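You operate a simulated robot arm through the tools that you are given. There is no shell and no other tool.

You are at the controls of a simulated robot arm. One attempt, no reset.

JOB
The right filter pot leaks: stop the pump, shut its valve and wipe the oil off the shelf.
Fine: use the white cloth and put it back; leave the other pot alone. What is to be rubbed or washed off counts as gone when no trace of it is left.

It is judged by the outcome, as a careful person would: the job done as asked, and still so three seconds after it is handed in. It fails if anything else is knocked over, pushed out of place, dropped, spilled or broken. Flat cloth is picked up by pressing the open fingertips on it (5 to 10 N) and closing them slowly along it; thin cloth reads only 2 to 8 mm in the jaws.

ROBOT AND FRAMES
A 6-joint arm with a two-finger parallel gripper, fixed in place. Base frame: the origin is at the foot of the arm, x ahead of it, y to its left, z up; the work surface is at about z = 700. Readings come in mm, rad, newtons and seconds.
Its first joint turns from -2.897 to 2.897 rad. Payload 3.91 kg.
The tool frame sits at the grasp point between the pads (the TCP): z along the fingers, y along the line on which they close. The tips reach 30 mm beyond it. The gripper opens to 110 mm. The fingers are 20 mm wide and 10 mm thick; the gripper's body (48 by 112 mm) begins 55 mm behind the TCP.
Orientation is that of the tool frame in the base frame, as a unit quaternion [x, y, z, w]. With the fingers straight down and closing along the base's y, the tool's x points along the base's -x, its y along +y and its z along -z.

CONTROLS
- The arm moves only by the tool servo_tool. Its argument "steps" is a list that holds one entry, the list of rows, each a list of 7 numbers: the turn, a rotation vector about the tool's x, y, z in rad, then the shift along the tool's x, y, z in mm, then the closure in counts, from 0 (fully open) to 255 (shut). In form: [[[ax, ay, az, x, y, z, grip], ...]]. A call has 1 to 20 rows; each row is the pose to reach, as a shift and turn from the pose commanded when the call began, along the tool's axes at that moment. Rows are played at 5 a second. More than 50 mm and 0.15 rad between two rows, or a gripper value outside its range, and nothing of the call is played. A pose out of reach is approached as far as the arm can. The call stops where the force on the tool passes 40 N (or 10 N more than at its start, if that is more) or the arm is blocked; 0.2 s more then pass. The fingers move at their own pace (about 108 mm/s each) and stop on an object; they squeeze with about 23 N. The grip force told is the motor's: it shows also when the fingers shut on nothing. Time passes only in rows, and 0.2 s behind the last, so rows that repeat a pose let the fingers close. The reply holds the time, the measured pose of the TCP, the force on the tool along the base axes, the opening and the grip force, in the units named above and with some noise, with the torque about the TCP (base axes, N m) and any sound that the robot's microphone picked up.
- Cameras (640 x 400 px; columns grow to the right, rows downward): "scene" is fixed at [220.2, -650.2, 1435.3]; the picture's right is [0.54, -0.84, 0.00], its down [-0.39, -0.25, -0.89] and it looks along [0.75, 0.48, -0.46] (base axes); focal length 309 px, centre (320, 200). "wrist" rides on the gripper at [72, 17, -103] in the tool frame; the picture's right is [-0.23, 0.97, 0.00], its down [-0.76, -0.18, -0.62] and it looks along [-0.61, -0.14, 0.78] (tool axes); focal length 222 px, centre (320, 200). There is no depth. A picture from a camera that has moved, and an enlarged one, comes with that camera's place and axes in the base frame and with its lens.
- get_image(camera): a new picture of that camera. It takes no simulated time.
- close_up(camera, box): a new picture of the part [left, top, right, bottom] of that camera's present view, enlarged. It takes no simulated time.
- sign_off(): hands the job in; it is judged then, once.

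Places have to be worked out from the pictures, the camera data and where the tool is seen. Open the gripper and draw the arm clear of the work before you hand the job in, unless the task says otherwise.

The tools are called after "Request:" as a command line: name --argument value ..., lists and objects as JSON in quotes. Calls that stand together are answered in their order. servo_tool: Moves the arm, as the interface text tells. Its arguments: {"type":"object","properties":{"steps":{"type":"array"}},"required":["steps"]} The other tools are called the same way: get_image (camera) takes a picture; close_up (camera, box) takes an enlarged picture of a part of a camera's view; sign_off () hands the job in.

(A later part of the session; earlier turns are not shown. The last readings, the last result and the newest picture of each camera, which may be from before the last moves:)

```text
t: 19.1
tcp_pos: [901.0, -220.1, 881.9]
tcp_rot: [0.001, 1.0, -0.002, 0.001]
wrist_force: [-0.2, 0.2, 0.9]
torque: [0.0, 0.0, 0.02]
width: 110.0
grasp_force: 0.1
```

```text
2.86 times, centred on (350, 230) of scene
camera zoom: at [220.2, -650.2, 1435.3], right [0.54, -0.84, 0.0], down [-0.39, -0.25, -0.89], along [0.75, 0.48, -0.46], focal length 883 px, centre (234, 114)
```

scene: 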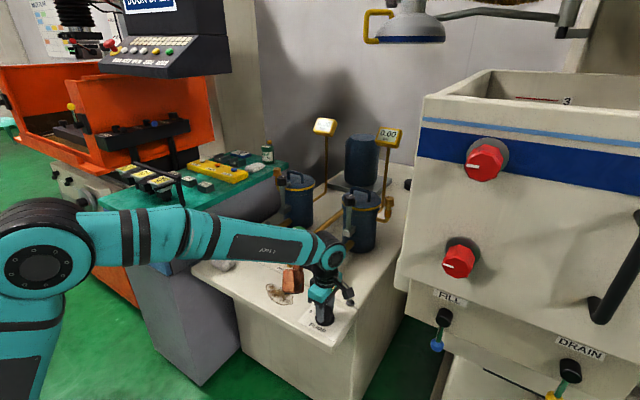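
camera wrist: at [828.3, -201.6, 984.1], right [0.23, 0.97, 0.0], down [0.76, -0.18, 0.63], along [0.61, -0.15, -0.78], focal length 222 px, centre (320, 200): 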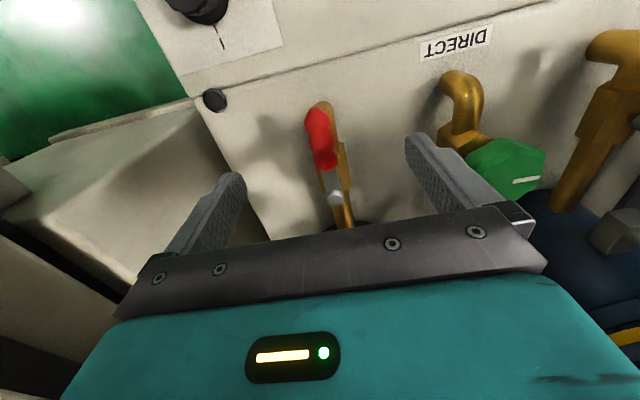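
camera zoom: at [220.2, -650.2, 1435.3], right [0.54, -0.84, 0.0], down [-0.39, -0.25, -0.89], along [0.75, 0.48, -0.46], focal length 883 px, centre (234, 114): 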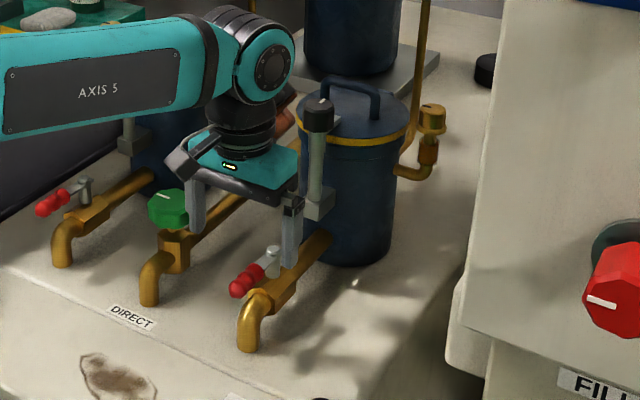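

The lever is centred between the fingers (y ≈ -218, stem at x ≈ 973). I lower so the tips come to z ≈ 778 on either side of the red handle, then narrow the jaws to about 40 mm without gripping.

Request:
servo_tool --steps '[[[0, 0, 0, 0, 0, 25, 0], [0, 0, 0, 0, 0, 50, 0], [0, 0, 0, 0, 0, 73, 0], [0, 0, 0, 0, 0, 73, 80], [0, 0, 0, 0, 0, 73, 150], [0, 0, 0, 0, 0, 73, 160], [0, 0, 0, 0, 0, 73, 160]]]'

Request:
get_image --camera "wrist"

Request:
close_up --camera "scene" --box '[280, 160, 420, 300]'

```text
t: 20.8
tcp_pos: [901.7, -220.6, 807.5]
tcp_rot: [0.001, 1.0, -0.002, 0.002]
wrist_force: [0.9, 0.1, -0.5]
torque: [0.0, 0.02, 0.01]
width: 41.1
grasp_force: 0.0
```

```text
taken
camera wrist: at [828.4, -202.2, 911.7], right [0.23, 0.97, 0.0], down [0.76, -0.18, 0.63], along [0.61, -0.15, -0.78], focal length 222 px, centre (320, 200)
```

wrist: 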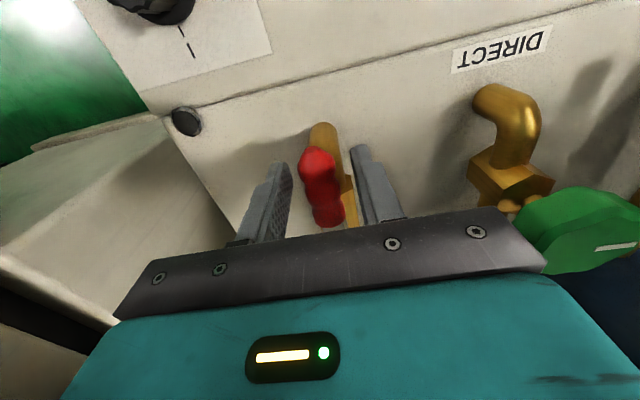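

```text
2.86 times, centred on (350, 230) of scene
camera zoom: at [220.2, -650.2, 1435.3], right [0.54, -0.84, 0.0], down [-0.39, -0.25, -0.89], along [0.75, 0.48, -0.46], focal length 883 px, centre (234, 114)
```

zoom: 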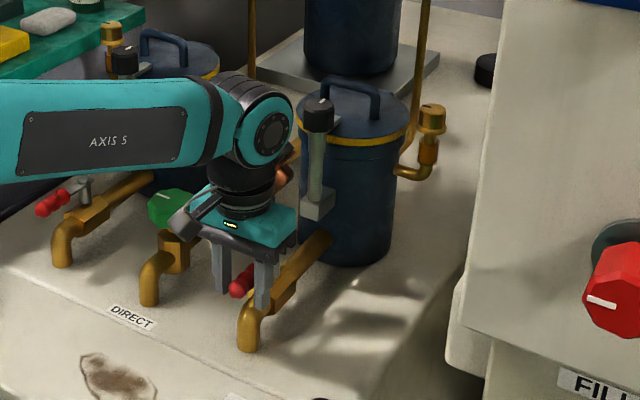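

The red handle is caged between the fingers. I test the turning direction: a slow push towards +y, watching the force.

Request:
servo_tool --steps '[[[0, 0, 0, 0, 6, 0, 160], [0, 0, 0, 0, 12, 0, 160], [0, 0, 0, 0, 16, 0, 160], [0, 0, 0, 0, 20, 0, 160], [0, 0, 0, 0, 24, 0, 160], [0, 0, 0, 0, 28, 0, 160]]]'

Request:
get_image --camera "wrist"

```text
t: 22.0
tcp_pos: [901.2, -199.9, 807.8]
tcp_rot: [0.002, 1.0, -0.003, 0.003]
wrist_force: [-4.2, -43.3, -0.7]
torque: [-0.35, -0.56, -0.56]
width: 62.4
grasp_force: 21.2
stopped in row 6: the force on the tool passed its limit at 43 N (the readings are from after the stop); the commanded pose is now the measured one
```

```text
taken
camera wrist: at [828.5, -180.7, 910.8], right [0.23, 0.97, -0.01], down [0.76, -0.18, 0.63], along [0.61, -0.15, -0.78], focal length 222 px, centre (320, 200)
```

wrist: 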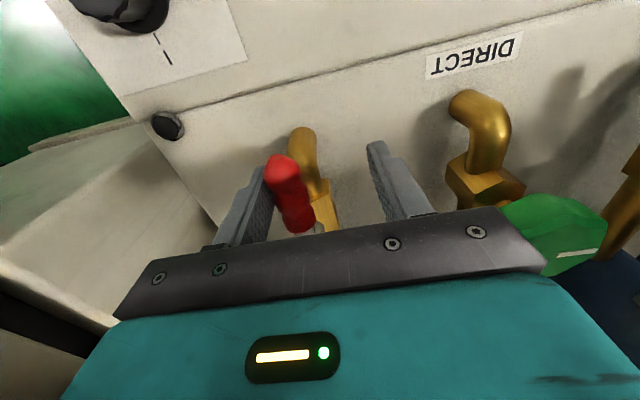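

The lever is blocked towards +y (43 N, fingers pushed apart), so it shuts towards -y. I recentre, open, and rise clear to set up a closed-finger push from the other side.

Request:
servo_tool --steps '[[[0, 0, 0, 0, -10, 0, 120], [0, 0, 0, 0, -20, 0, 60], [0, 0, 0, 0, -20, 0, 0], [0, 0, 0, 0, -20, -30, 0], [0, 0, 0, 0, -20, -60, 0], [0, 0, 0, 0, -20, -90, 0], [0, 0, 0, 0, -20, -90, 0]]]'

Request:
get_image --camera "wrist"

```text
t: 23.6
tcp_pos: [901.4, -215.3, 897.9]
tcp_rot: [0.0, 1.0, -0.003, 0.003]
wrist_force: [0.1, 0.4, -0.7]
torque: [0.01, 0.02, -0.05]
width: 110.0
grasp_force: 0.1
```

```text
taken
camera wrist: at [828.6, -197.4, 1001.4], right [0.23, 0.97, 0.0], down [0.76, -0.17, 0.63], along [0.61, -0.15, -0.78], focal length 222 px, centre (320, 200)
```

wrist: 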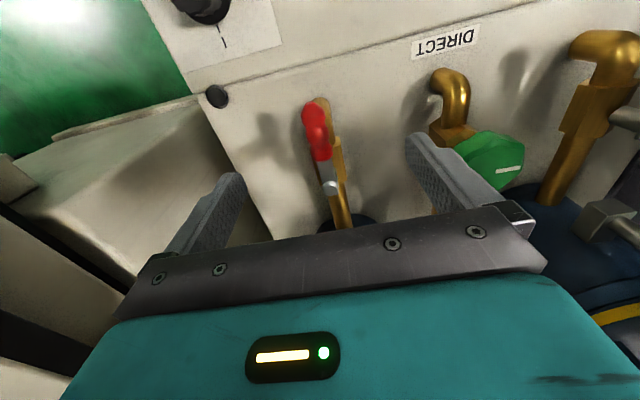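

The lever is still in its open place. I close the fingers to make a solid post and turn the tool 90° (copper part towards +y), staying high, above a point just on the +y side of the handle.

Request:
servo_tool --steps '[[[0, 0, -0.13, 0, 2, 0, 60], [0, 0, -0.26, 0, 4, 0, 120], [0, 0, -0.39, 0, 6, 0, 180], [0, 0, -0.52, 0, 8, 0, 255], [0, 0, -0.65, 0, 10, 0, 255], [0, 0, -0.78, -1, 12, 0, 255], [0, 0, -0.91, -2, 14, 0, 255], [0, 0, -1.04, -3, 16, 0, 255], [0, 0, -1.17, -4, 18, 0, 255], [0, 0, -1.3, -4, 20, 0, 255], [0, 0, -1.43, -4, 23, 0, 255], [0, 0, -1.57, -4, 23, 0, 255], [0, 0, -1.57, -4, 23, 0, 255]]]'

Request:
get_image --camera "wrist"

Request:
close_up --camera "scene" --box '[280, 160, 420, 300]'

```text
t: 26.4
tcp_pos: [906.0, -191.6, 898.1]
tcp_rot: [-0.707, 0.707, -0.004, 0.0]
wrist_force: [0.7, -0.1, -0.6]
torque: [-0.02, 0.01, -0.02]
width: 0.0
grasp_force: 22.7
```

```text
taken
camera wrist: at [888.1, -263.2, 1002.1], right [-0.97, 0.23, -0.01], down [0.17, 0.77, 0.62], along [0.15, 0.6, -0.79], focal length 222 px, centre (320, 200)
```

wrist: 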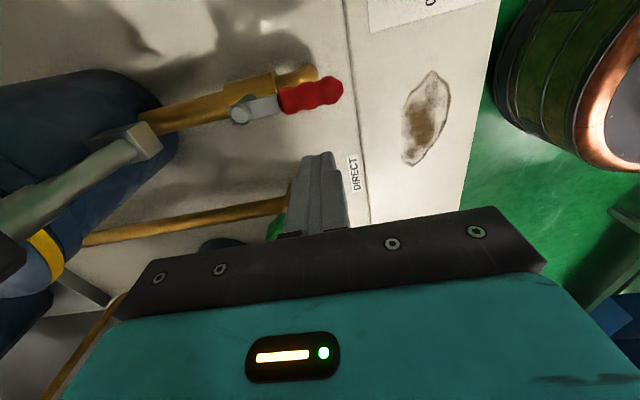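

```text
2.86 times, centred on (350, 230) of scene
camera zoom: at [220.2, -650.2, 1435.3], right [0.54, -0.84, 0.0], down [-0.39, -0.25, -0.89], along [0.75, 0.48, -0.46], focal length 883 px, centre (234, 114)
```

zoom: 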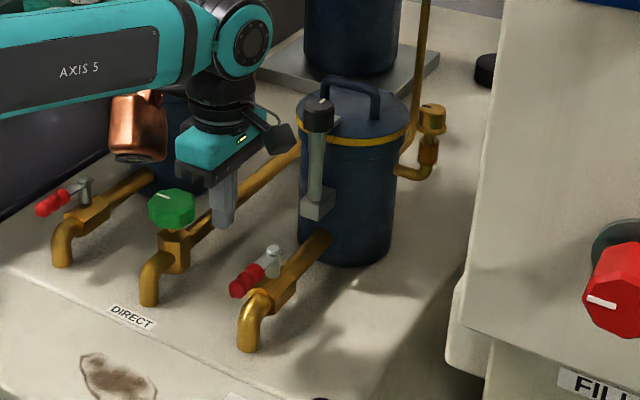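

The view confirms stem (972, -218) and lever tip (881, -216). The post is about 5 mm clear on the +y side; I go straight down to z ≈ 808.

Request:
servo_tool --steps '[[[0, 0, 0, 0, 0, 30, 255], [0, 0, 0, 0, 0, 60, 255], [0, 0, 0, 0, 0, 90, 255], [0, 0, 0, 0, 0, 90, 255]]]'

Request:
get_image --camera "wrist"

Request:
close_up --camera "scene" --box '[280, 160, 420, 300]'

```text
t: 27.4
tcp_pos: [905.6, -193.3, 807.3]
tcp_rot: [-0.706, 0.708, -0.004, -0.001]
wrist_force: [0.2, 0.3, 0.2]
torque: [0.0, 0.0, -0.02]
width: 0.2
grasp_force: 22.6
```

```text
taken
camera wrist: at [888.3, -263.9, 910.8], right [-0.97, 0.23, -0.01], down [0.18, 0.77, 0.62], along [0.15, 0.6, -0.79], focal length 222 px, centre (320, 200)
```

wrist: 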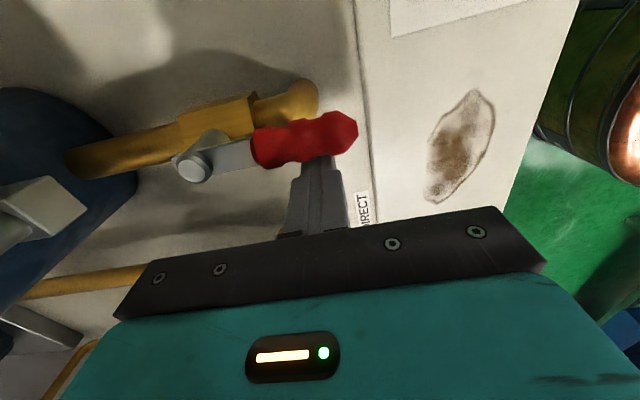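

```text
2.86 times, centred on (350, 230) of scene
camera zoom: at [220.2, -650.2, 1435.3], right [0.54, -0.84, 0.0], down [-0.39, -0.25, -0.89], along [0.75, 0.48, -0.46], focal length 883 px, centre (234, 114)
```

zoom: 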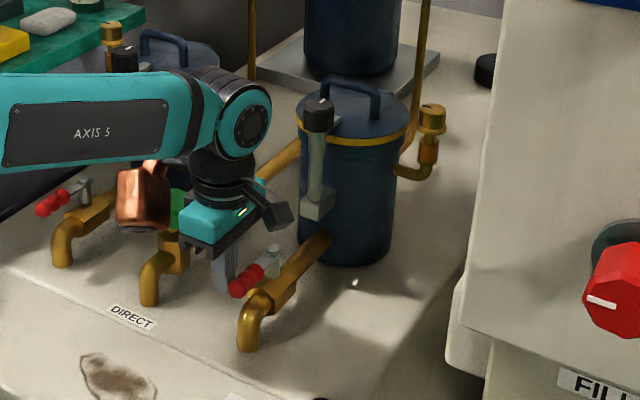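

The closed fingers stand right beside the red handle. I push it along its arc towards -y, first to about 40°.

Request:
servo_tool --steps '[[[0, 0, 0, 5, 0, 0, 255], [0, 0, 0, 11, 1, 0, 255], [0, 0, 0, 18, 2.5, 0, 255], [0, 0, 0, 24, 2.8, 0, 255], [0, 0, 0, 30, 2.8, 0, 255], [0, 0, 0, 36, 2, 0, 255], [0, 0, 0, 42, 1, 0, 255], [0, 0, 0, 48, -0.8, 0, 255], [0, 0, 0, 54, -2.8, 0, 255]]]'

Request:
get_image --camera "wrist"

Request:
close_up --camera "scene" --box '[280, 160, 420, 300]'

```text
t: 29.4
tcp_pos: [907.3, -246.4, 807.4]
tcp_rot: [-0.707, 0.707, -0.005, 0.0]
wrist_force: [-0.6, 0.7, 1.5]
torque: [0.01, -0.03, 0.02]
width: 0.1
grasp_force: 23.5
```

```text
taken
camera wrist: at [890.8, -318.1, 911.8], right [-0.97, 0.23, -0.01], down [0.18, 0.77, 0.62], along [0.15, 0.6, -0.79], focal length 222 px, centre (320, 200)
```

wrist: 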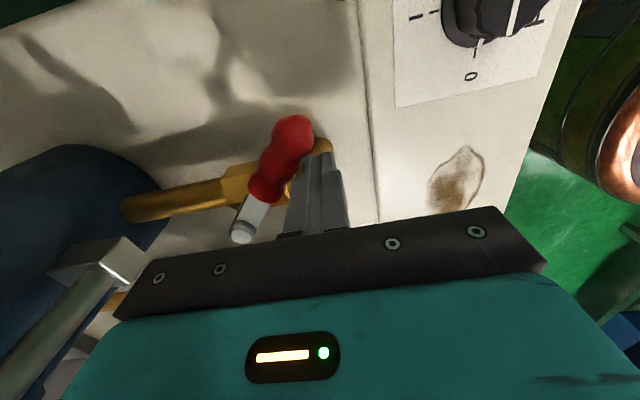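

```text
2.86 times, centred on (350, 230) of scene
camera zoom: at [220.2, -650.2, 1435.3], right [0.54, -0.84, 0.0], down [-0.39, -0.25, -0.89], along [0.75, 0.48, -0.46], focal length 883 px, centre (234, 114)
```

zoom: 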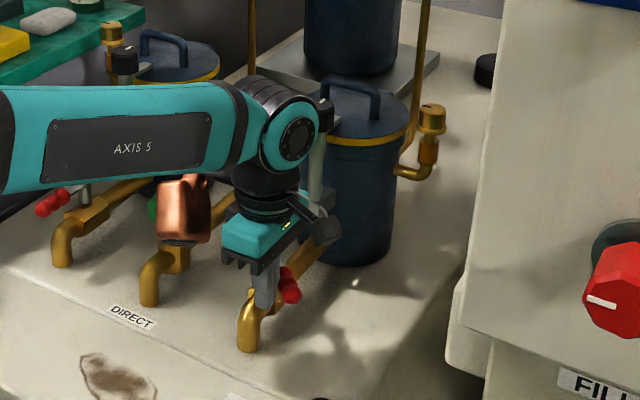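

The lever turns easily and is at about 45°. I continue along the arc towards 90°.

Request:
servo_tool --steps '[[[0, 0, 0, 5.5, -2.5, 0, 255], [0, 0, 0, 10.6, -5.8, 0, 255], [0, 0, 0, 15, -9.5, 0, 255], [0, 0, 0, 19, -13.4, 0, 255], [0, 0, 0, 23, -18, 0, 255], [0, 0, 0, 26, -22.5, 0, 255], [0, 0, 0, 28, -27, 0, 255], [0, 0, 0, 30, -32, 0, 255], [0, 0, 0, 31, -37, 0, 255]]]'

Request:
get_image --camera "wrist"

Request:
close_up --camera "scene" --box '[280, 160, 420, 300]'

```text
t: 31.4
tcp_pos: [946.1, -277.9, 808.7]
tcp_rot: [-0.706, 0.708, -0.004, -0.001]
wrist_force: [-2.4, -0.9, 5.1]
torque: [-0.05, -0.04, -0.03]
width: 0.1
grasp_force: 22.9
```

```text
taken
camera wrist: at [928.1, -349.1, 912.7], right [-0.97, 0.23, -0.01], down [0.18, 0.77, 0.62], along [0.15, 0.6, -0.79], focal length 222 px, centre (320, 200)
```

wrist: 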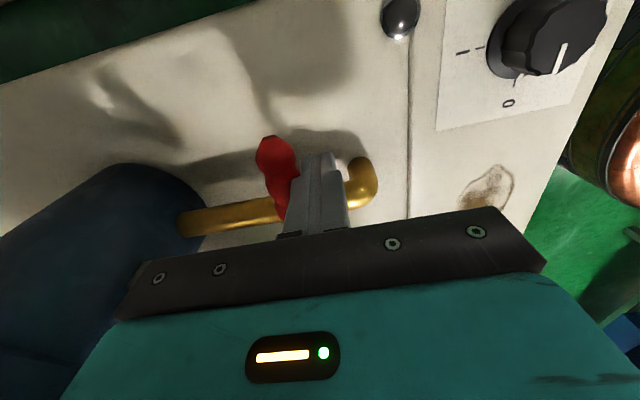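

```text
2.86 times, centred on (350, 230) of scene
camera zoom: at [220.2, -650.2, 1435.3], right [0.54, -0.84, 0.0], down [-0.39, -0.25, -0.89], along [0.75, 0.48, -0.46], focal length 883 px, centre (234, 114)
```

zoom: 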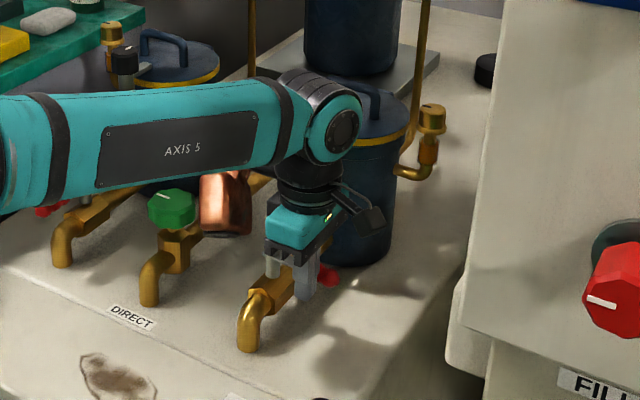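

The lever is near 80°. I push on in +x in small steps until it meets its end stop.

Request:
servo_tool --steps '[[[0, 0, 0, 0, -3, 0, 255], [0, 0, 0, 0, -6, 0, 255], [0, 0, 0, 0, -9, 0, 255], [0, 0, 0, 0, -12, 0, 255], [0, 0, 0, 0, -12, 0, 255]]]'

Request:
get_image --camera "wrist"

Request:
close_up --camera "scene" --box '[310, 220, 390, 290]'

```text
t: 32.1
tcp_pos: [950.6, -277.8, 810.1]
tcp_rot: [-0.707, 0.708, -0.002, -0.001]
wrist_force: [-26.0, 1.6, 6.5]
torque: [0.04, 0.03, 0.2]
width: 0.0
grasp_force: 23.2
stopped in row 3: the force on the tool passed its limit at 45 N (the readings are from after the stop); the commanded pose is now the measured one
```

```text
taken
camera wrist: at [933.0, -349.4, 913.9], right [-0.97, 0.23, 0.0], down [0.18, 0.76, 0.62], along [0.14, 0.6, -0.79], focal length 222 px, centre (320, 200)
```

wrist: 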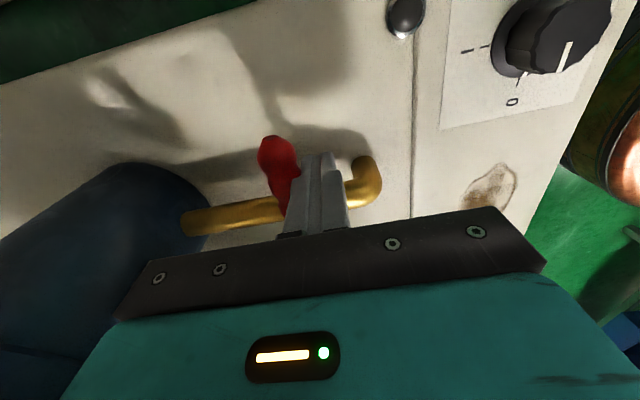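

```text
5.71 times, centred on (350, 255) of scene
camera zoom: at [220.2, -650.2, 1435.3], right [0.54, -0.84, 0.0], down [-0.39, -0.25, -0.89], along [0.75, 0.48, -0.46], focal length 1765 px, centre (149, -114)
```

zoom: 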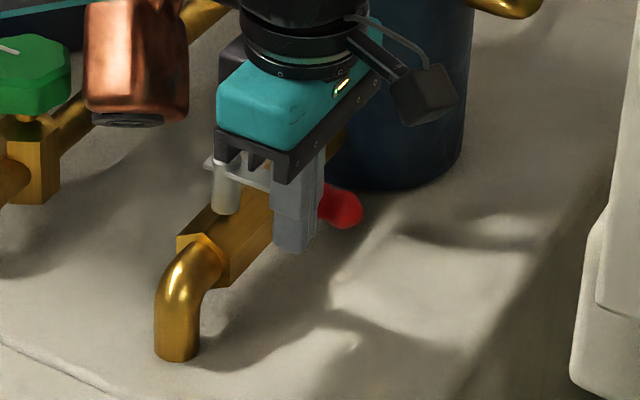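

The push met a firm stop at x ≈ 951, where I expect 90°. I draw back in -x and rise to look at the lever.

Request:
servo_tool --steps '[[[0, 0, 0, 0, 8, 0, 255], [0, 0, 0, 0, 20, 0, 255], [0, 0, 0, 0, 25, -40, 255], [0, 0, 0, 0, 30, -80, 255], [0, 0, 0, 0, 40, -120, 255], [0, 0, 0, 0, 60, -160, 255], [0, 0, 0, 0, 80, -200, 255], [0, 0, 0, 0, 80, -200, 255]]]'

Request:
get_image --camera "wrist"

Request:
close_up --camera "scene" --box '[280, 160, 420, 300]'

```text
t: 33.9
tcp_pos: [871.7, -276.4, 1006.3]
tcp_rot: [-0.707, 0.708, -0.002, -0.002]
wrist_force: [0.5, 0.0, 1.0]
torque: [0.01, 0.01, 0.04]
width: 0.0
grasp_force: 23.4
```

```text
taken
camera wrist: at [854.1, -347.1, 1111.1], right [-0.97, 0.23, 0.0], down [0.18, 0.76, 0.62], along [0.14, 0.6, -0.79], focal length 222 px, centre (320, 200)
```

wrist: 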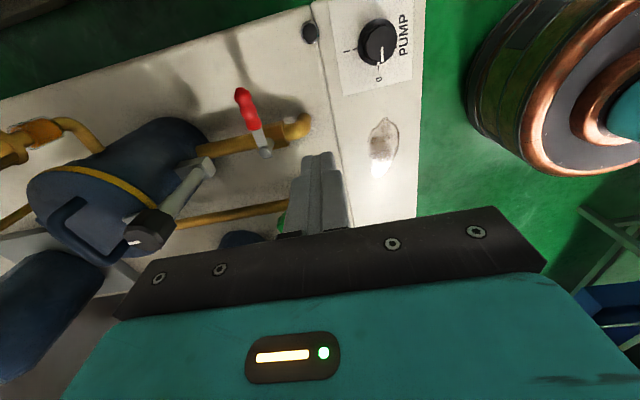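

```text
2.86 times, centred on (350, 230) of scene
camera zoom: at [220.2, -650.2, 1435.3], right [0.54, -0.84, 0.0], down [-0.39, -0.25, -0.89], along [0.75, 0.48, -0.46], focal length 883 px, centre (234, 114)
```

zoom: 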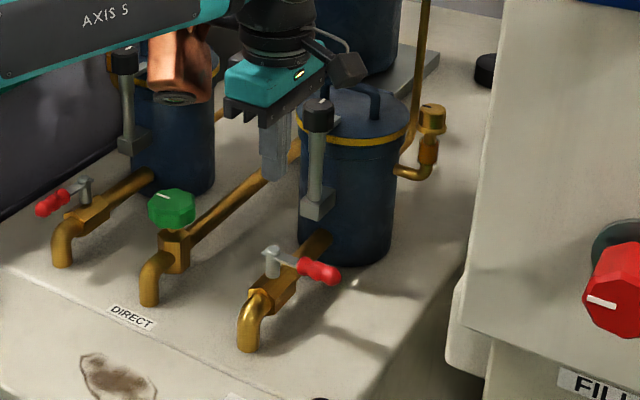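

The red lever now lies square across the pipe (stem (972, -215), tip (970, -301)): the valve is shut. Next the cloth at about (784, 138): I turn back to the first orientation and hover over it to look.

Request:
servo_tool --steps '[[[0, 0, 0.12, -32, 8, 4, 200], [0, 0, 0.24, -64, 16, 8, 100], [0, 0, 0.36, -96, 24, 12, 0], [0, 0, 0.48, -128, 32, 16, 0], [0, 0, 0.6, -160, 40, 20, 0], [0, 0, 0.72, -192, 48, 24, 0], [0, 0, 0.84, -224, 56, 28, 0], [0, 0, 0.96, -256, 64, 32, 0], [0, 0, 1.08, -288, 72, 36, 0], [0, 0, 1.2, -320, 80, 40, 0], [0, 0, 1.32, -352, 88, 44, 0], [0, 0, 1.44, -384, 94, 50, 0], [0, 0, 1.57, -414, 97, 56, 0], [0, 0, 1.57, -414, 97, 56, 0]]]'

Request:
get_image --camera "wrist"

Request:
get_image --camera "scene"

```text
t: 36.9
tcp_pos: [775.6, 136.0, 950.6]
tcp_rot: [0.001, 1.0, -0.003, 0.0]
wrist_force: [0.3, -0.2, 0.2]
torque: [0.02, -0.01, 0.05]
width: 110.2
grasp_force: 0.0
```

```text
taken
camera wrist: at [702.6, 155.8, 1053.2], right [0.23, 0.97, 0.0], down [0.76, -0.18, 0.63], along [0.61, -0.15, -0.78], focal length 222 px, centre (320, 200)
```

wrist: 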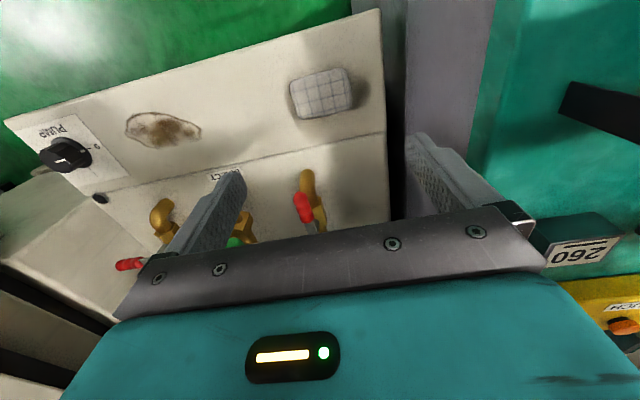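

```text
taken
```

scene: 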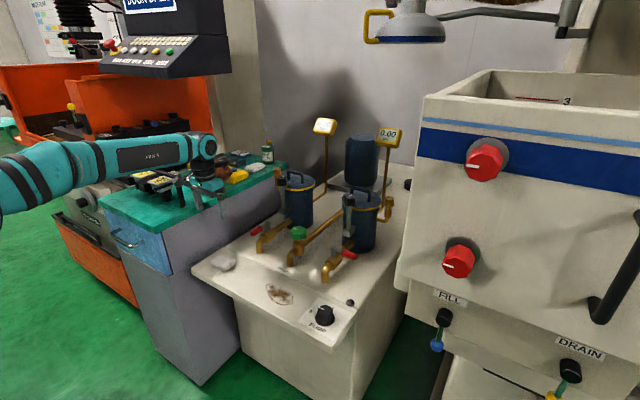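

I enlarge the cloth and the stain from here to fix their extents.

Request:
close_up --camera "wrist" --box '[270, 40, 390, 150]'

Request:
close_up --camera "wrist" --box '[110, 90, 230, 190]'

Request:
close_up --camera "scene" --box '[250, 270, 310, 315]'

Request:
close_up --camera "scene" --box '[180, 130, 260, 290]'

```text
3.64 times, centred on (330, 95) of wrist
camera zoom: at [702.6, 155.8, 1053.2], right [0.23, 0.97, 0.0], down [0.76, -0.18, 0.63], along [0.61, -0.15, -0.78], focal length 808 px, centre (284, 582)
```

zoom: 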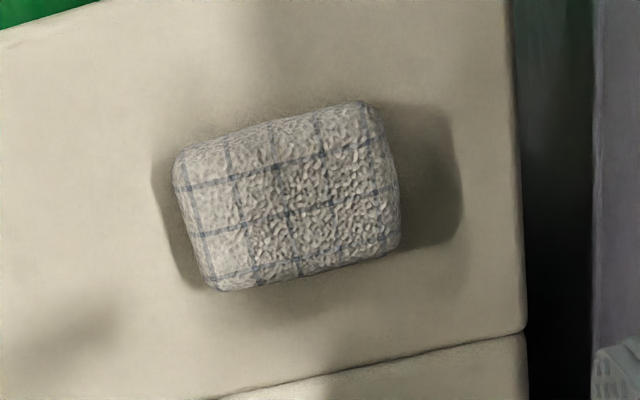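

```text
4.00 times, centred on (170, 140) of wrist
camera zoom: at [702.6, 155.8, 1053.2], right [0.23, 0.97, 0.0], down [0.76, -0.18, 0.63], along [0.61, -0.15, -0.78], focal length 888 px, centre (920, 440)
```

zoom: 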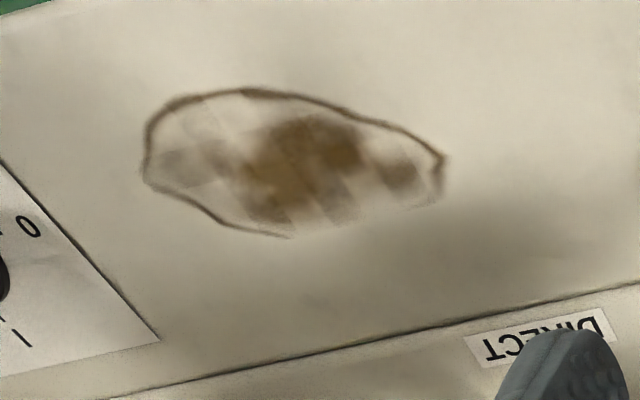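

```text
8.89 times, centred on (280, 292) of scene
camera zoom: at [220.2, -650.2, 1435.3], right [0.54, -0.84, 0.0], down [-0.39, -0.25, -0.89], along [0.75, 0.48, -0.46], focal length 2746 px, centre (676, -622)
```

zoom: 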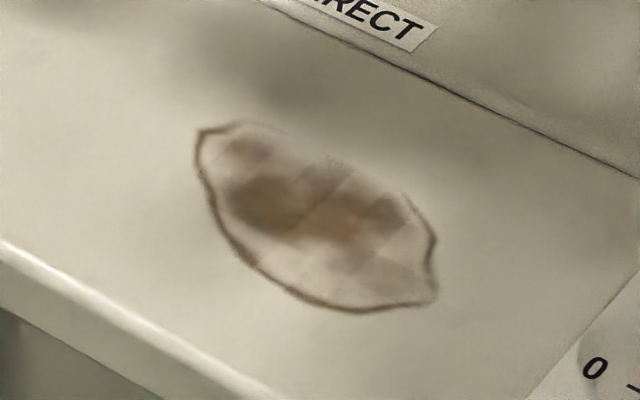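

```text
2.50 times, centred on (220, 210) of scene
camera zoom: at [220.2, -650.2, 1435.3], right [0.54, -0.84, 0.0], down [-0.39, -0.25, -0.89], along [0.75, 0.48, -0.46], focal length 772 px, centre (570, 175)
```

zoom: 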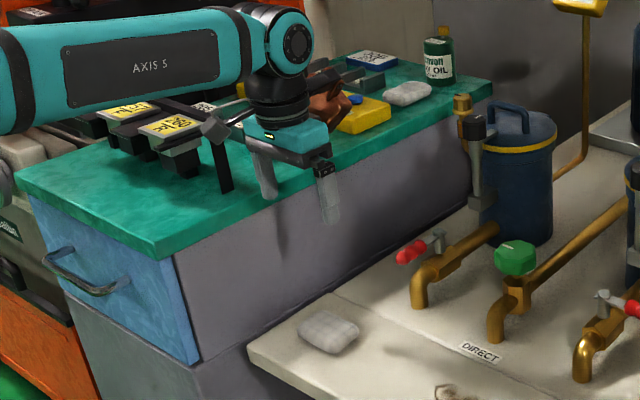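

The cloth pad measures about 51 × 78 mm, centred at (783, 138), roughly 18 mm thick. I go down over it, open, until the tips are at about z = 707 on either side of its ends.

Request:
servo_tool --steps '[[[0, 0, 0, -8, 0, 30, 0], [0, 0, 0, -8, 0, 70, 0], [0, 0, 0, -8, 0, 110, 0], [0, 0, 0, -8, 0, 150, 0], [0, 0, 0, -8, 0, 180, 0], [0, 0, 0, -8, 0, 200, 0], [0, 0, 0, -8, 0, 213, 0], [0, 0, 0, -8, 0, 213, 0]]]'

Request:
get_image --camera "wrist"

Request:
close_up --camera "scene" --box '[180, 210, 270, 290]'

```text
t: 38.7
tcp_pos: [783.0, 135.4, 736.9]
tcp_rot: [0.001, 1.0, -0.002, 0.001]
wrist_force: [-0.1, 0.4, -1.2]
torque: [0.01, 0.01, -0.01]
width: 109.8
grasp_force: 0.1
```

```text
taken
camera wrist: at [711.1, 153.7, 840.5], right [0.23, 0.97, 0.0], down [0.76, -0.17, 0.63], along [0.61, -0.15, -0.78], focal length 222 px, centre (320, 200)
```

wrist: 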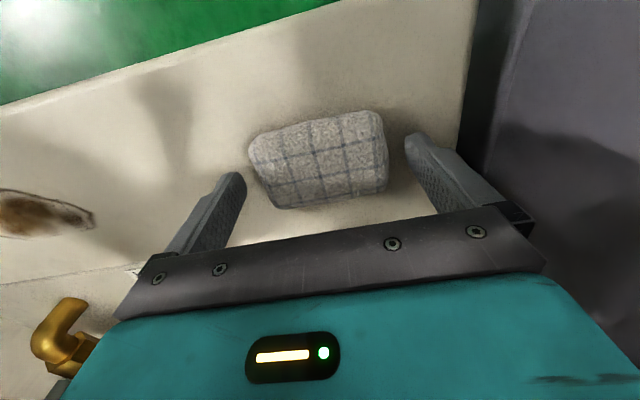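

```text
5.00 times, centred on (225, 250) of scene
camera zoom: at [220.2, -650.2, 1435.3], right [0.54, -0.84, 0.0], down [-0.39, -0.25, -0.89], along [0.75, 0.48, -0.46], focal length 1544 px, centre (795, -50)
```

zoom: 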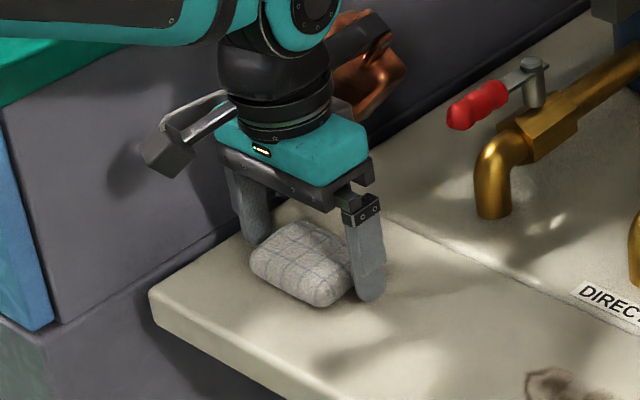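

The cloth is centred between the fingers. I close slowly onto its ends.

Request:
servo_tool --steps '[[[0, 0, 0, 0, 0, 0, 40], [0, 0, 0, 0, 0, 0, 60], [0, 0, 0, 0, 0, 0, 75], [0, 0, 0, 0, 0, 0, 90], [0, 0, 0, 0, 0, 0, 105], [0, 0, 0, 0, 0, 0, 120], [0, 0, 0, 0, 0, 0, 140], [0, 0, 0, 0, 0, 0, 160], [0, 0, 0, 0, 0, 0, 160]]]'

Request:
get_image --camera "wrist"

Request:
close_up --camera "scene" --box '[180, 210, 270, 290]'

```text
t: 40.7
tcp_pos: [784.4, 134.3, 738.2]
tcp_rot: [0.001, 1.0, -0.003, 0.0]
wrist_force: [-0.1, 0.3, -0.1]
torque: [-0.02, -0.01, 0.0]
width: 83.9
grasp_force: 23.3
```

```text
taken
camera wrist: at [711.1, 153.7, 840.7], right [0.23, 0.97, 0.0], down [0.76, -0.17, 0.63], along [0.61, -0.15, -0.78], focal length 222 px, centre (320, 200)
```

wrist: 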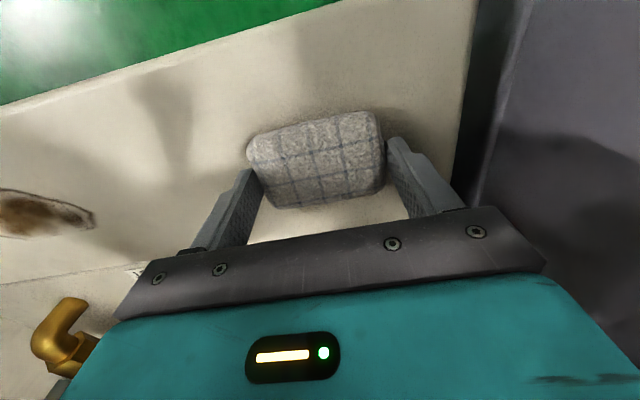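

```text
5.00 times, centred on (225, 250) of scene
camera zoom: at [220.2, -650.2, 1435.3], right [0.54, -0.84, 0.0], down [-0.39, -0.25, -0.89], along [0.75, 0.48, -0.46], focal length 1544 px, centre (795, -50)
```

zoom: 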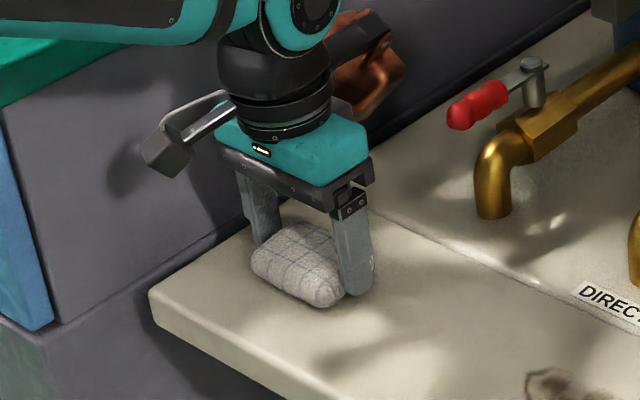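

The pad is held at 84 mm wide with 23 N. I tighten and lift it 100 mm to check the hold.

Request:
servo_tool --steps '[[[0, 0, 0, 0, 0, 0, 255], [0, 0, 0, 0, 0, 0, 255], [0, 0, 0, 0, 0, -15, 255], [0, 0, 0, 0, 0, -40, 255], [0, 0, 0, 0, 0, -70, 255], [0, 0, 0, 0, 0, -100, 255], [0, 0, 0, 0, 0, -100, 255]]]'

Request:
get_image --camera "wrist"

Request:
close_up --camera "scene" --box '[180, 180, 290, 290]'

```text
t: 42.3
tcp_pos: [783.9, 136.3, 838.1]
tcp_rot: [0.0, 1.0, -0.003, 0.001]
wrist_force: [0.7, 0.3, 0.5]
torque: [-0.04, 0.02, 0.0]
width: 84.2
grasp_force: 22.6
```

```text
taken
camera wrist: at [711.3, 155.4, 941.7], right [0.23, 0.97, -0.01], down [0.76, -0.17, 0.62], along [0.61, -0.15, -0.78], focal length 222 px, centre (320, 200)
```

wrist: 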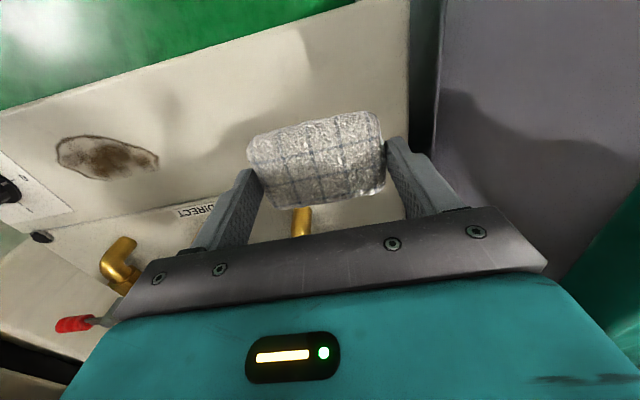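

```text
3.64 times, centred on (235, 235) of scene
camera zoom: at [220.2, -650.2, 1435.3], right [0.54, -0.84, 0.0], down [-0.39, -0.25, -0.89], along [0.75, 0.48, -0.46], focal length 1123 px, centre (629, 73)
```

zoom: 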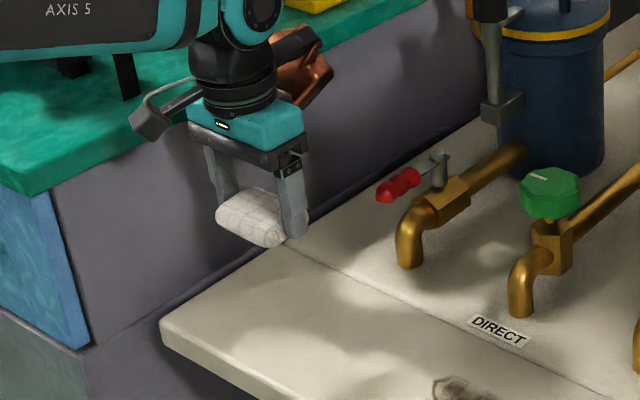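

The pad is held securely. I carry it towards the stain: first sideways to -y without turning (to stay clear of the bench), then turning 90° so its long side spans the stain's width, ending over (779, -215).

Request:
servo_tool --steps '[[[0, 0, 0, 0, -35, 0, 255], [0, 0, 0, 0, -75, 0, 255], [0, 0, 0, 0, -115, 0, 255], [0, 0, 0, 0, -155, 0, 255], [0, 0, 0, 0, -190, 0, 255], [0, 0, -0.13, 0, -203, 0, 255], [0, 0, -0.26, 0, -216, 0, 255], [0, 0, -0.39, 0, -229, 0, 255], [0, 0, -0.52, 0, -242, 0, 255], [0, 0, -0.65, 0, -255, 0, 255], [0, 0, -0.78, 1, -268, 0, 255], [0, 0, -0.91, 2, -281, 0, 255], [0, 0, -1.04, 3, -294, 0, 255], [0, 0, -1.17, 4, -307, 0, 255], [0, 0, -1.3, 4, -320, 0, 255], [0, 0, -1.43, 4, -335, 0, 255], [0, 0, -1.57, 4, -351, 0, 255], [0, 0, -1.57, 4, -351, 0, 255]]]'

Request:
get_image --camera "wrist"

Request:
close_up --camera "scene" --box '[240, 200, 380, 350]'

```text
t: 46.1
tcp_pos: [778.4, -214.6, 839.1]
tcp_rot: [0.707, -0.707, 0.003, 0.002]
wrist_force: [0.1, 0.4, 0.0]
torque: [-0.04, -0.01, 0.01]
width: 83.9
grasp_force: 23.0
```

```text
taken
camera wrist: at [761.9, -285.6, 943.1], right [-0.97, 0.23, 0.0], down [0.18, 0.76, 0.62], along [0.14, 0.6, -0.79], focal length 222 px, centre (320, 200)
```

wrist: 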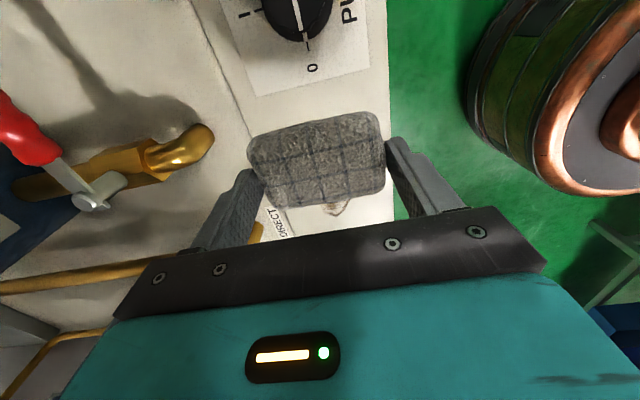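

```text
2.67 times, centred on (310, 275) of scene
camera zoom: at [220.2, -650.2, 1435.3], right [0.54, -0.84, 0.0], down [-0.39, -0.25, -0.89], along [0.75, 0.48, -0.46], focal length 824 px, centre (347, 0)
```

zoom: 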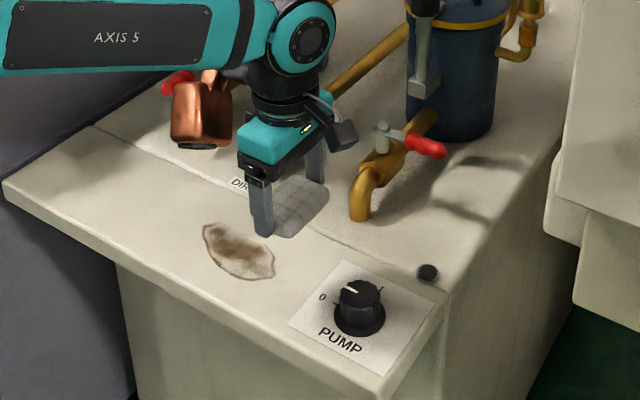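

The pad is over the -y end beyond the stain, clear of the spout. I lower it to just above the shelf.

Request:
servo_tool --steps '[[[0, 0, 0, 0, 0, 35, 255], [0, 0, 0, 0, 0, 70, 255], [0, 0, 0, 0, 0, 90, 255], [0, 0, 0, 0, 0, 97, 255], [0, 0, 0, 0, 0, 99, 255], [0, 0, 0, 0, 0, 100, 255]]]'

```text
t: 47.5
tcp_pos: [779.9, -214.8, 739.1]
tcp_rot: [-0.706, 0.708, -0.003, -0.002]
wrist_force: [-0.2, 0.6, -0.6]
torque: [0.02, 0.01, 0.01]
width: 84.2
grasp_force: 23.2
```

No contact yet (z ≈ 739). I go on in fine steps until the force shows.

Request:
servo_tool --steps '[[[0, 0, 0, 0, 0, 0.7, 255], [0, 0, 0, 0, 0, 1.4, 255], [0, 0, 0, 0, 0, 1.4, 255]]]'

```text
t: 48.3
tcp_pos: [778.5, -214.6, 738.7]
tcp_rot: [-0.707, 0.707, -0.002, -0.001]
wrist_force: [0.5, -0.3, 0.1]
torque: [0.03, -0.06, 0.03]
width: 83.9
grasp_force: 23.0
```

Request:
servo_tool --steps '[[[0, 0, 0, 0, 0, 0.7, 255], [0, 0, 0, 0, 0, 1.4, 255], [0, 0, 0, 0, 0, 1.4, 255]]]'

Request:
get_image --camera "wrist"

```text
t: 49.1
tcp_pos: [779.6, -214.9, 736.7]
tcp_rot: [-0.706, 0.708, -0.004, 0.0]
wrist_force: [1.0, 2.8, 12.2]
torque: [0.46, 0.02, -0.06]
width: 84.1
grasp_force: 23.6
```

```text
taken
camera wrist: at [762.1, -285.8, 841.2], right [-0.97, 0.23, 0.0], down [0.18, 0.76, 0.62], along [0.14, 0.6, -0.79], focal length 222 px, centre (320, 200)
```

wrist: 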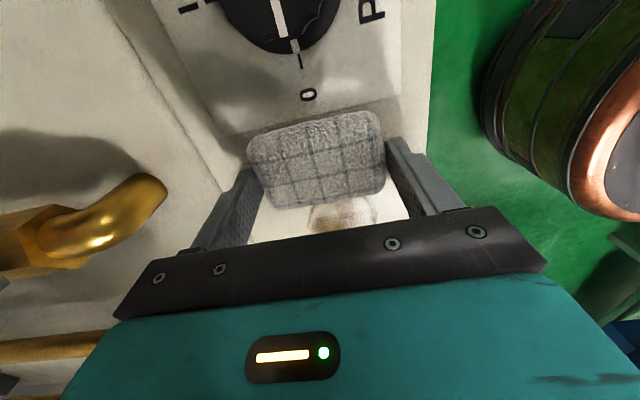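

The pad now presses on the shelf with about 12 N. I begin wiping towards +y in short strokes, allowing for the tool's slight tilt.

Request:
servo_tool --steps '[[[0, 0, 0, -10, 0, -0.05, 255], [0, 0, 0, -20, 0, -0.1, 255], [0, 0, 0, -30, 0, -0.17, 255], [0, 0, 0, -40, 0, -0.22, 255], [0, 0, 0, -50, 0, -0.28, 255]]]'

Request:
get_image --camera "wrist"

Request:
close_up --camera "scene" --box '[240, 220, 360, 340]'

```text
t: 50.3
tcp_pos: [778.9, -165.4, 737.6]
tcp_rot: [-0.707, 0.708, -0.003, -0.001]
wrist_force: [0.3, -7.8, 19.3]
torque: [-0.05, -0.03, -0.02]
width: 83.7
grasp_force: 22.9
```

```text
taken
camera wrist: at [761.7, -236.5, 840.9], right [-0.97, 0.23, 0.0], down [0.18, 0.76, 0.62], along [0.14, 0.6, -0.78], focal length 222 px, centre (320, 200)
```

wrist: 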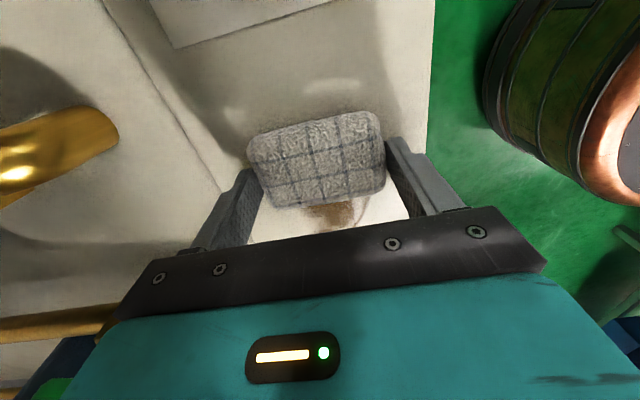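

```text
3.33 times, centred on (300, 280) of scene
camera zoom: at [220.2, -650.2, 1435.3], right [0.54, -0.84, 0.0], down [-0.39, -0.25, -0.89], along [0.75, 0.48, -0.46], focal length 1030 px, centre (387, -67)
```

zoom: 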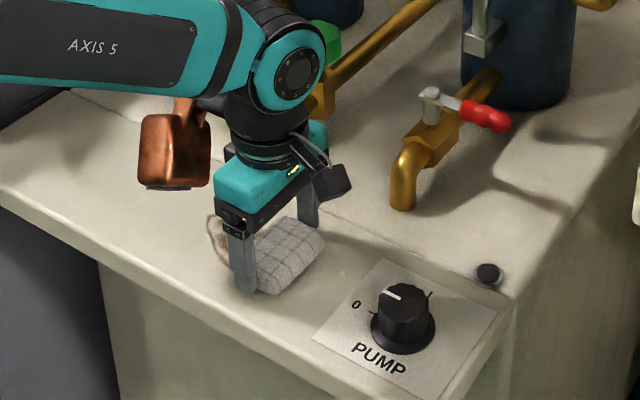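

The stain behind the pad seems to be going; press force has grown to 19 N. I ease up slightly and carry on.

Request:
servo_tool --steps '[[[0, 0, 0, -10, 0, -0.4, 255], [0, 0, 0, -20, 0, -0.5, 255], [0, 0, 0, -30, 0, -0.55, 255], [0, 0, 0, -40, 0, -0.65, 255], [0, 0, 0, -50, 0, -0.7, 255]]]'

Request:
get_image --camera "wrist"

```text
t: 51.5
tcp_pos: [779.9, -113.5, 737.8]
tcp_rot: [-0.707, 0.707, -0.002, -0.001]
wrist_force: [-0.5, -2.5, 8.2]
torque: [-0.02, -0.04, -0.01]
width: 84.2
grasp_force: 22.9
```

```text
taken
camera wrist: at [761.9, -185.6, 840.9], right [-0.97, 0.23, 0.0], down [0.18, 0.76, 0.62], along [0.14, 0.6, -0.79], focal length 222 px, centre (320, 200)
```

wrist: 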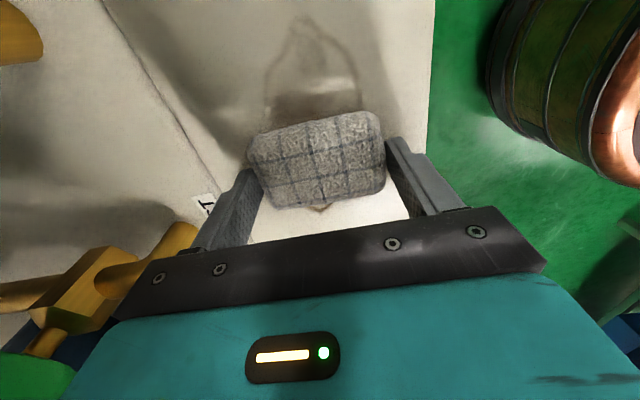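

Some of the stain remains behind the pad, so several passes will be needed. I finish this stroke to beyond the +y end.

Request:
servo_tool --steps '[[[0, 0, 0, -12, 0, 0.1, 255], [0, 0, 0, -24, 0, 0, 255], [0, 0, 0, -36, 0, -0.05, 255], [0, 0, 0, -48, 0, -0.1, 255], [0, 0, 0, -60, 0, -0.15, 255], [0, 0, 0, -72, 0, -0.2, 255]]]'

Request:
get_image --camera "wrist"

Request:
close_up --camera "scene" --box '[230, 220, 350, 340]'

```text
t: 52.9
tcp_pos: [779.7, -43.4, 735.7]
tcp_rot: [-0.706, 0.708, -0.002, -0.001]
wrist_force: [0.3, -3.6, 11.5]
torque: [-0.07, 0.14, 0.02]
width: 83.8
grasp_force: 22.8
```

```text
taken
camera wrist: at [762.6, -114.3, 840.8], right [-0.97, 0.23, 0.0], down [0.18, 0.76, 0.62], along [0.14, 0.6, -0.79], focal length 222 px, centre (320, 200)
```

wrist: 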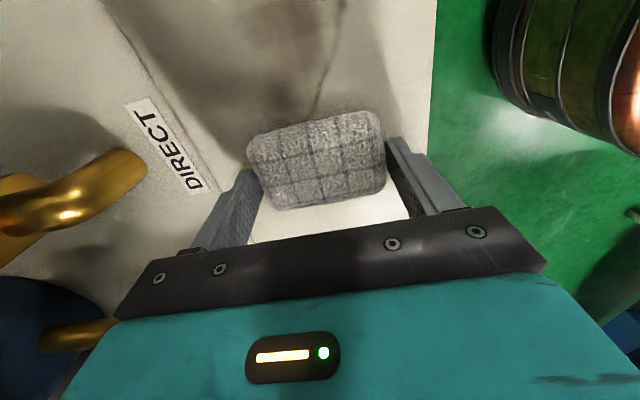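

```text
3.33 times, centred on (290, 280) of scene
camera zoom: at [220.2, -650.2, 1435.3], right [0.54, -0.84, 0.0], down [-0.39, -0.25, -0.89], along [0.75, 0.48, -0.46], focal length 1030 px, centre (420, -67)
```

zoom: 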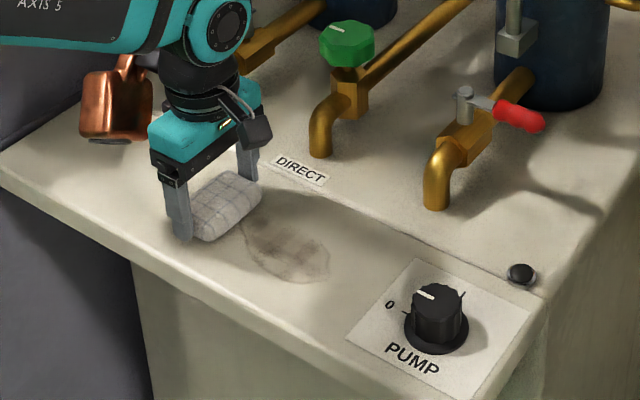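

The stain is clearly fainter after one pass. I wipe back towards -y with the same pressure.

Request:
servo_tool --steps '[[[0, 0, 0, 11.5, 0, 0.07, 255], [0, 0, 0, 23, 0, 0.15, 255], [0, 0, 0, 34.5, 0, 0.22, 255], [0, 0, 0, 46, 0, 0.3, 255], [0, 0, 0, 57.5, 0, 0.37, 255], [0, 0, 0, 69, 0, 0.45, 255], [0, 0, 0, 80.5, 0, 0.52, 255], [0, 0, 0, 92, 0, 0.6, 255], [0, 0, 0, 103.5, 0, 0.67, 255], [0, 0, 0, 115, 0, 0.75, 255], [0, 0, 0, 126.5, 0, 0.82, 255], [0, 0, 0, 138, 0, 0.9, 255], [0, 0, 0, 149.5, 0, 0.97, 255], [0, 0, 0, 161, 0, 1.05, 255], [0, 0, 0, 172, 0, 1.1, 255]]]'

Request:
get_image --camera "wrist"

Request:
close_up --camera "scene" --box '[230, 220, 350, 340]'

```text
t: 56.1
tcp_pos: [779.7, -216.2, 736.3]
tcp_rot: [-0.707, 0.708, -0.003, -0.001]
wrist_force: [-1.0, 3.9, 13.4]
torque: [0.07, 0.05, -0.02]
width: 84.0
grasp_force: 23.0
```

```text
taken
camera wrist: at [762.1, -287.0, 840.4], right [-0.97, 0.23, 0.0], down [0.18, 0.76, 0.62], along [0.14, 0.6, -0.79], focal length 222 px, centre (320, 200)
```

wrist: 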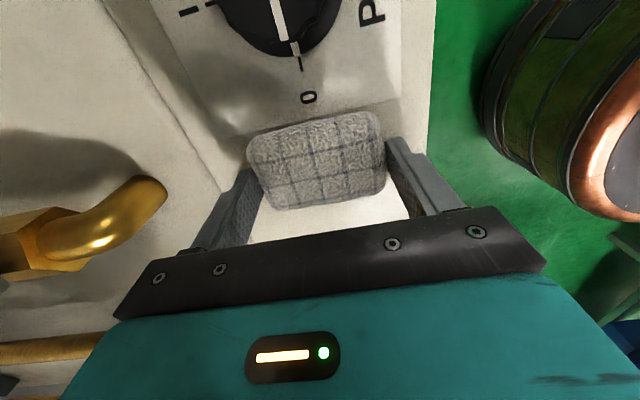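

```text
3.33 times, centred on (290, 280) of scene
camera zoom: at [220.2, -650.2, 1435.3], right [0.54, -0.84, 0.0], down [-0.39, -0.25, -0.89], along [0.75, 0.48, -0.46], focal length 1030 px, centre (420, -67)
```

zoom: 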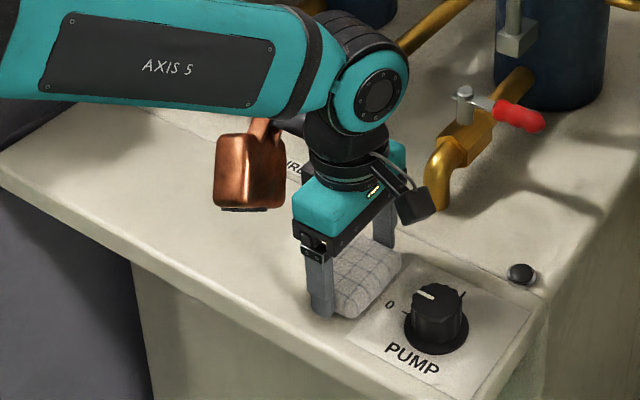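

The visible oil is nearly gone. I make two more passes, offset ±10 mm in x, to cover the edges, starting with the front side.

Request:
servo_tool --steps '[[[0, 0, 0, 0, 5, 0, 255], [0, 0, 0, 0, 10, 0, 255], [0, 0, 0, -11.5, 10, -0.07, 255], [0, 0, 0, -23, 10, -0.15, 255], [0, 0, 0, -34.5, 10, -0.22, 255], [0, 0, 0, -46, 10, -0.3, 255], [0, 0, 0, -57.5, 10, -0.37, 255], [0, 0, 0, -69, 10, -0.45, 255], [0, 0, 0, -80.5, 10, -0.52, 255], [0, 0, 0, -92, 10, -0.6, 255], [0, 0, 0, -103.5, 10, -0.67, 255], [0, 0, 0, -115, 10, -0.75, 255], [0, 0, 0, -126.5, 10, -0.82, 255], [0, 0, 0, -138, 10, -0.9, 255], [0, 0, 0, -149.5, 10, -0.97, 255], [0, 0, 0, -161, 10, -1.05, 255], [0, 0, 0, -174, 10, -1.1, 255]]]'

Request:
get_image --camera "wrist"

Request:
close_up --camera "scene" --box '[240, 260, 330, 330]'

```text
t: 59.7
tcp_pos: [769.8, -41.7, 736.7]
tcp_rot: [-0.707, 0.707, -0.002, -0.002]
wrist_force: [-0.5, 0.6, -0.6]
torque: [0.02, -0.01, 0.0]
width: 84.0
grasp_force: 22.8
```

```text
taken
camera wrist: at [752.8, -112.1, 840.4], right [-0.97, 0.23, 0.0], down [0.18, 0.76, 0.62], along [0.14, 0.6, -0.79], focal length 222 px, centre (320, 200)
```

wrist: 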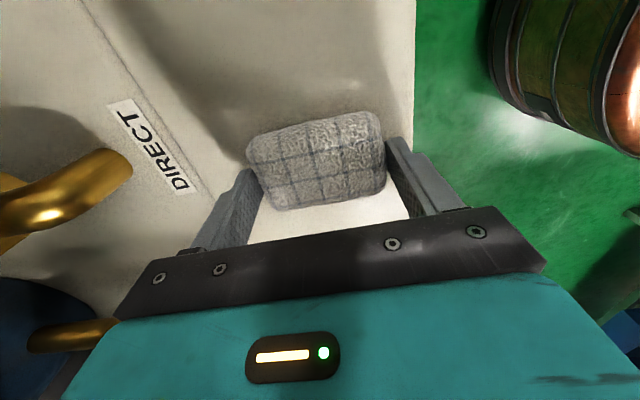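

```text
5.71 times, centred on (285, 295) of scene
camera zoom: at [220.2, -650.2, 1435.3], right [0.54, -0.84, 0.0], down [-0.39, -0.25, -0.89], along [0.75, 0.48, -0.46], focal length 1765 px, centre (520, -343)
```

zoom: 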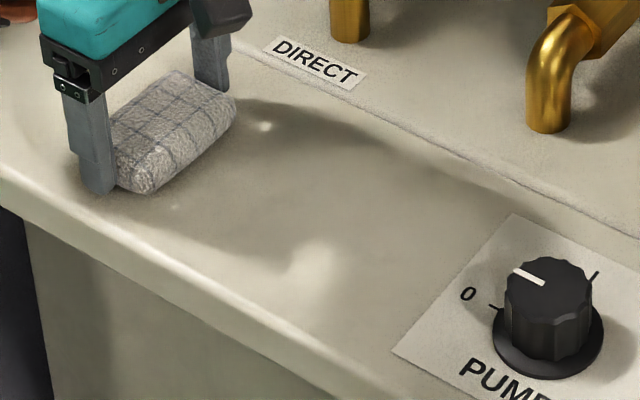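

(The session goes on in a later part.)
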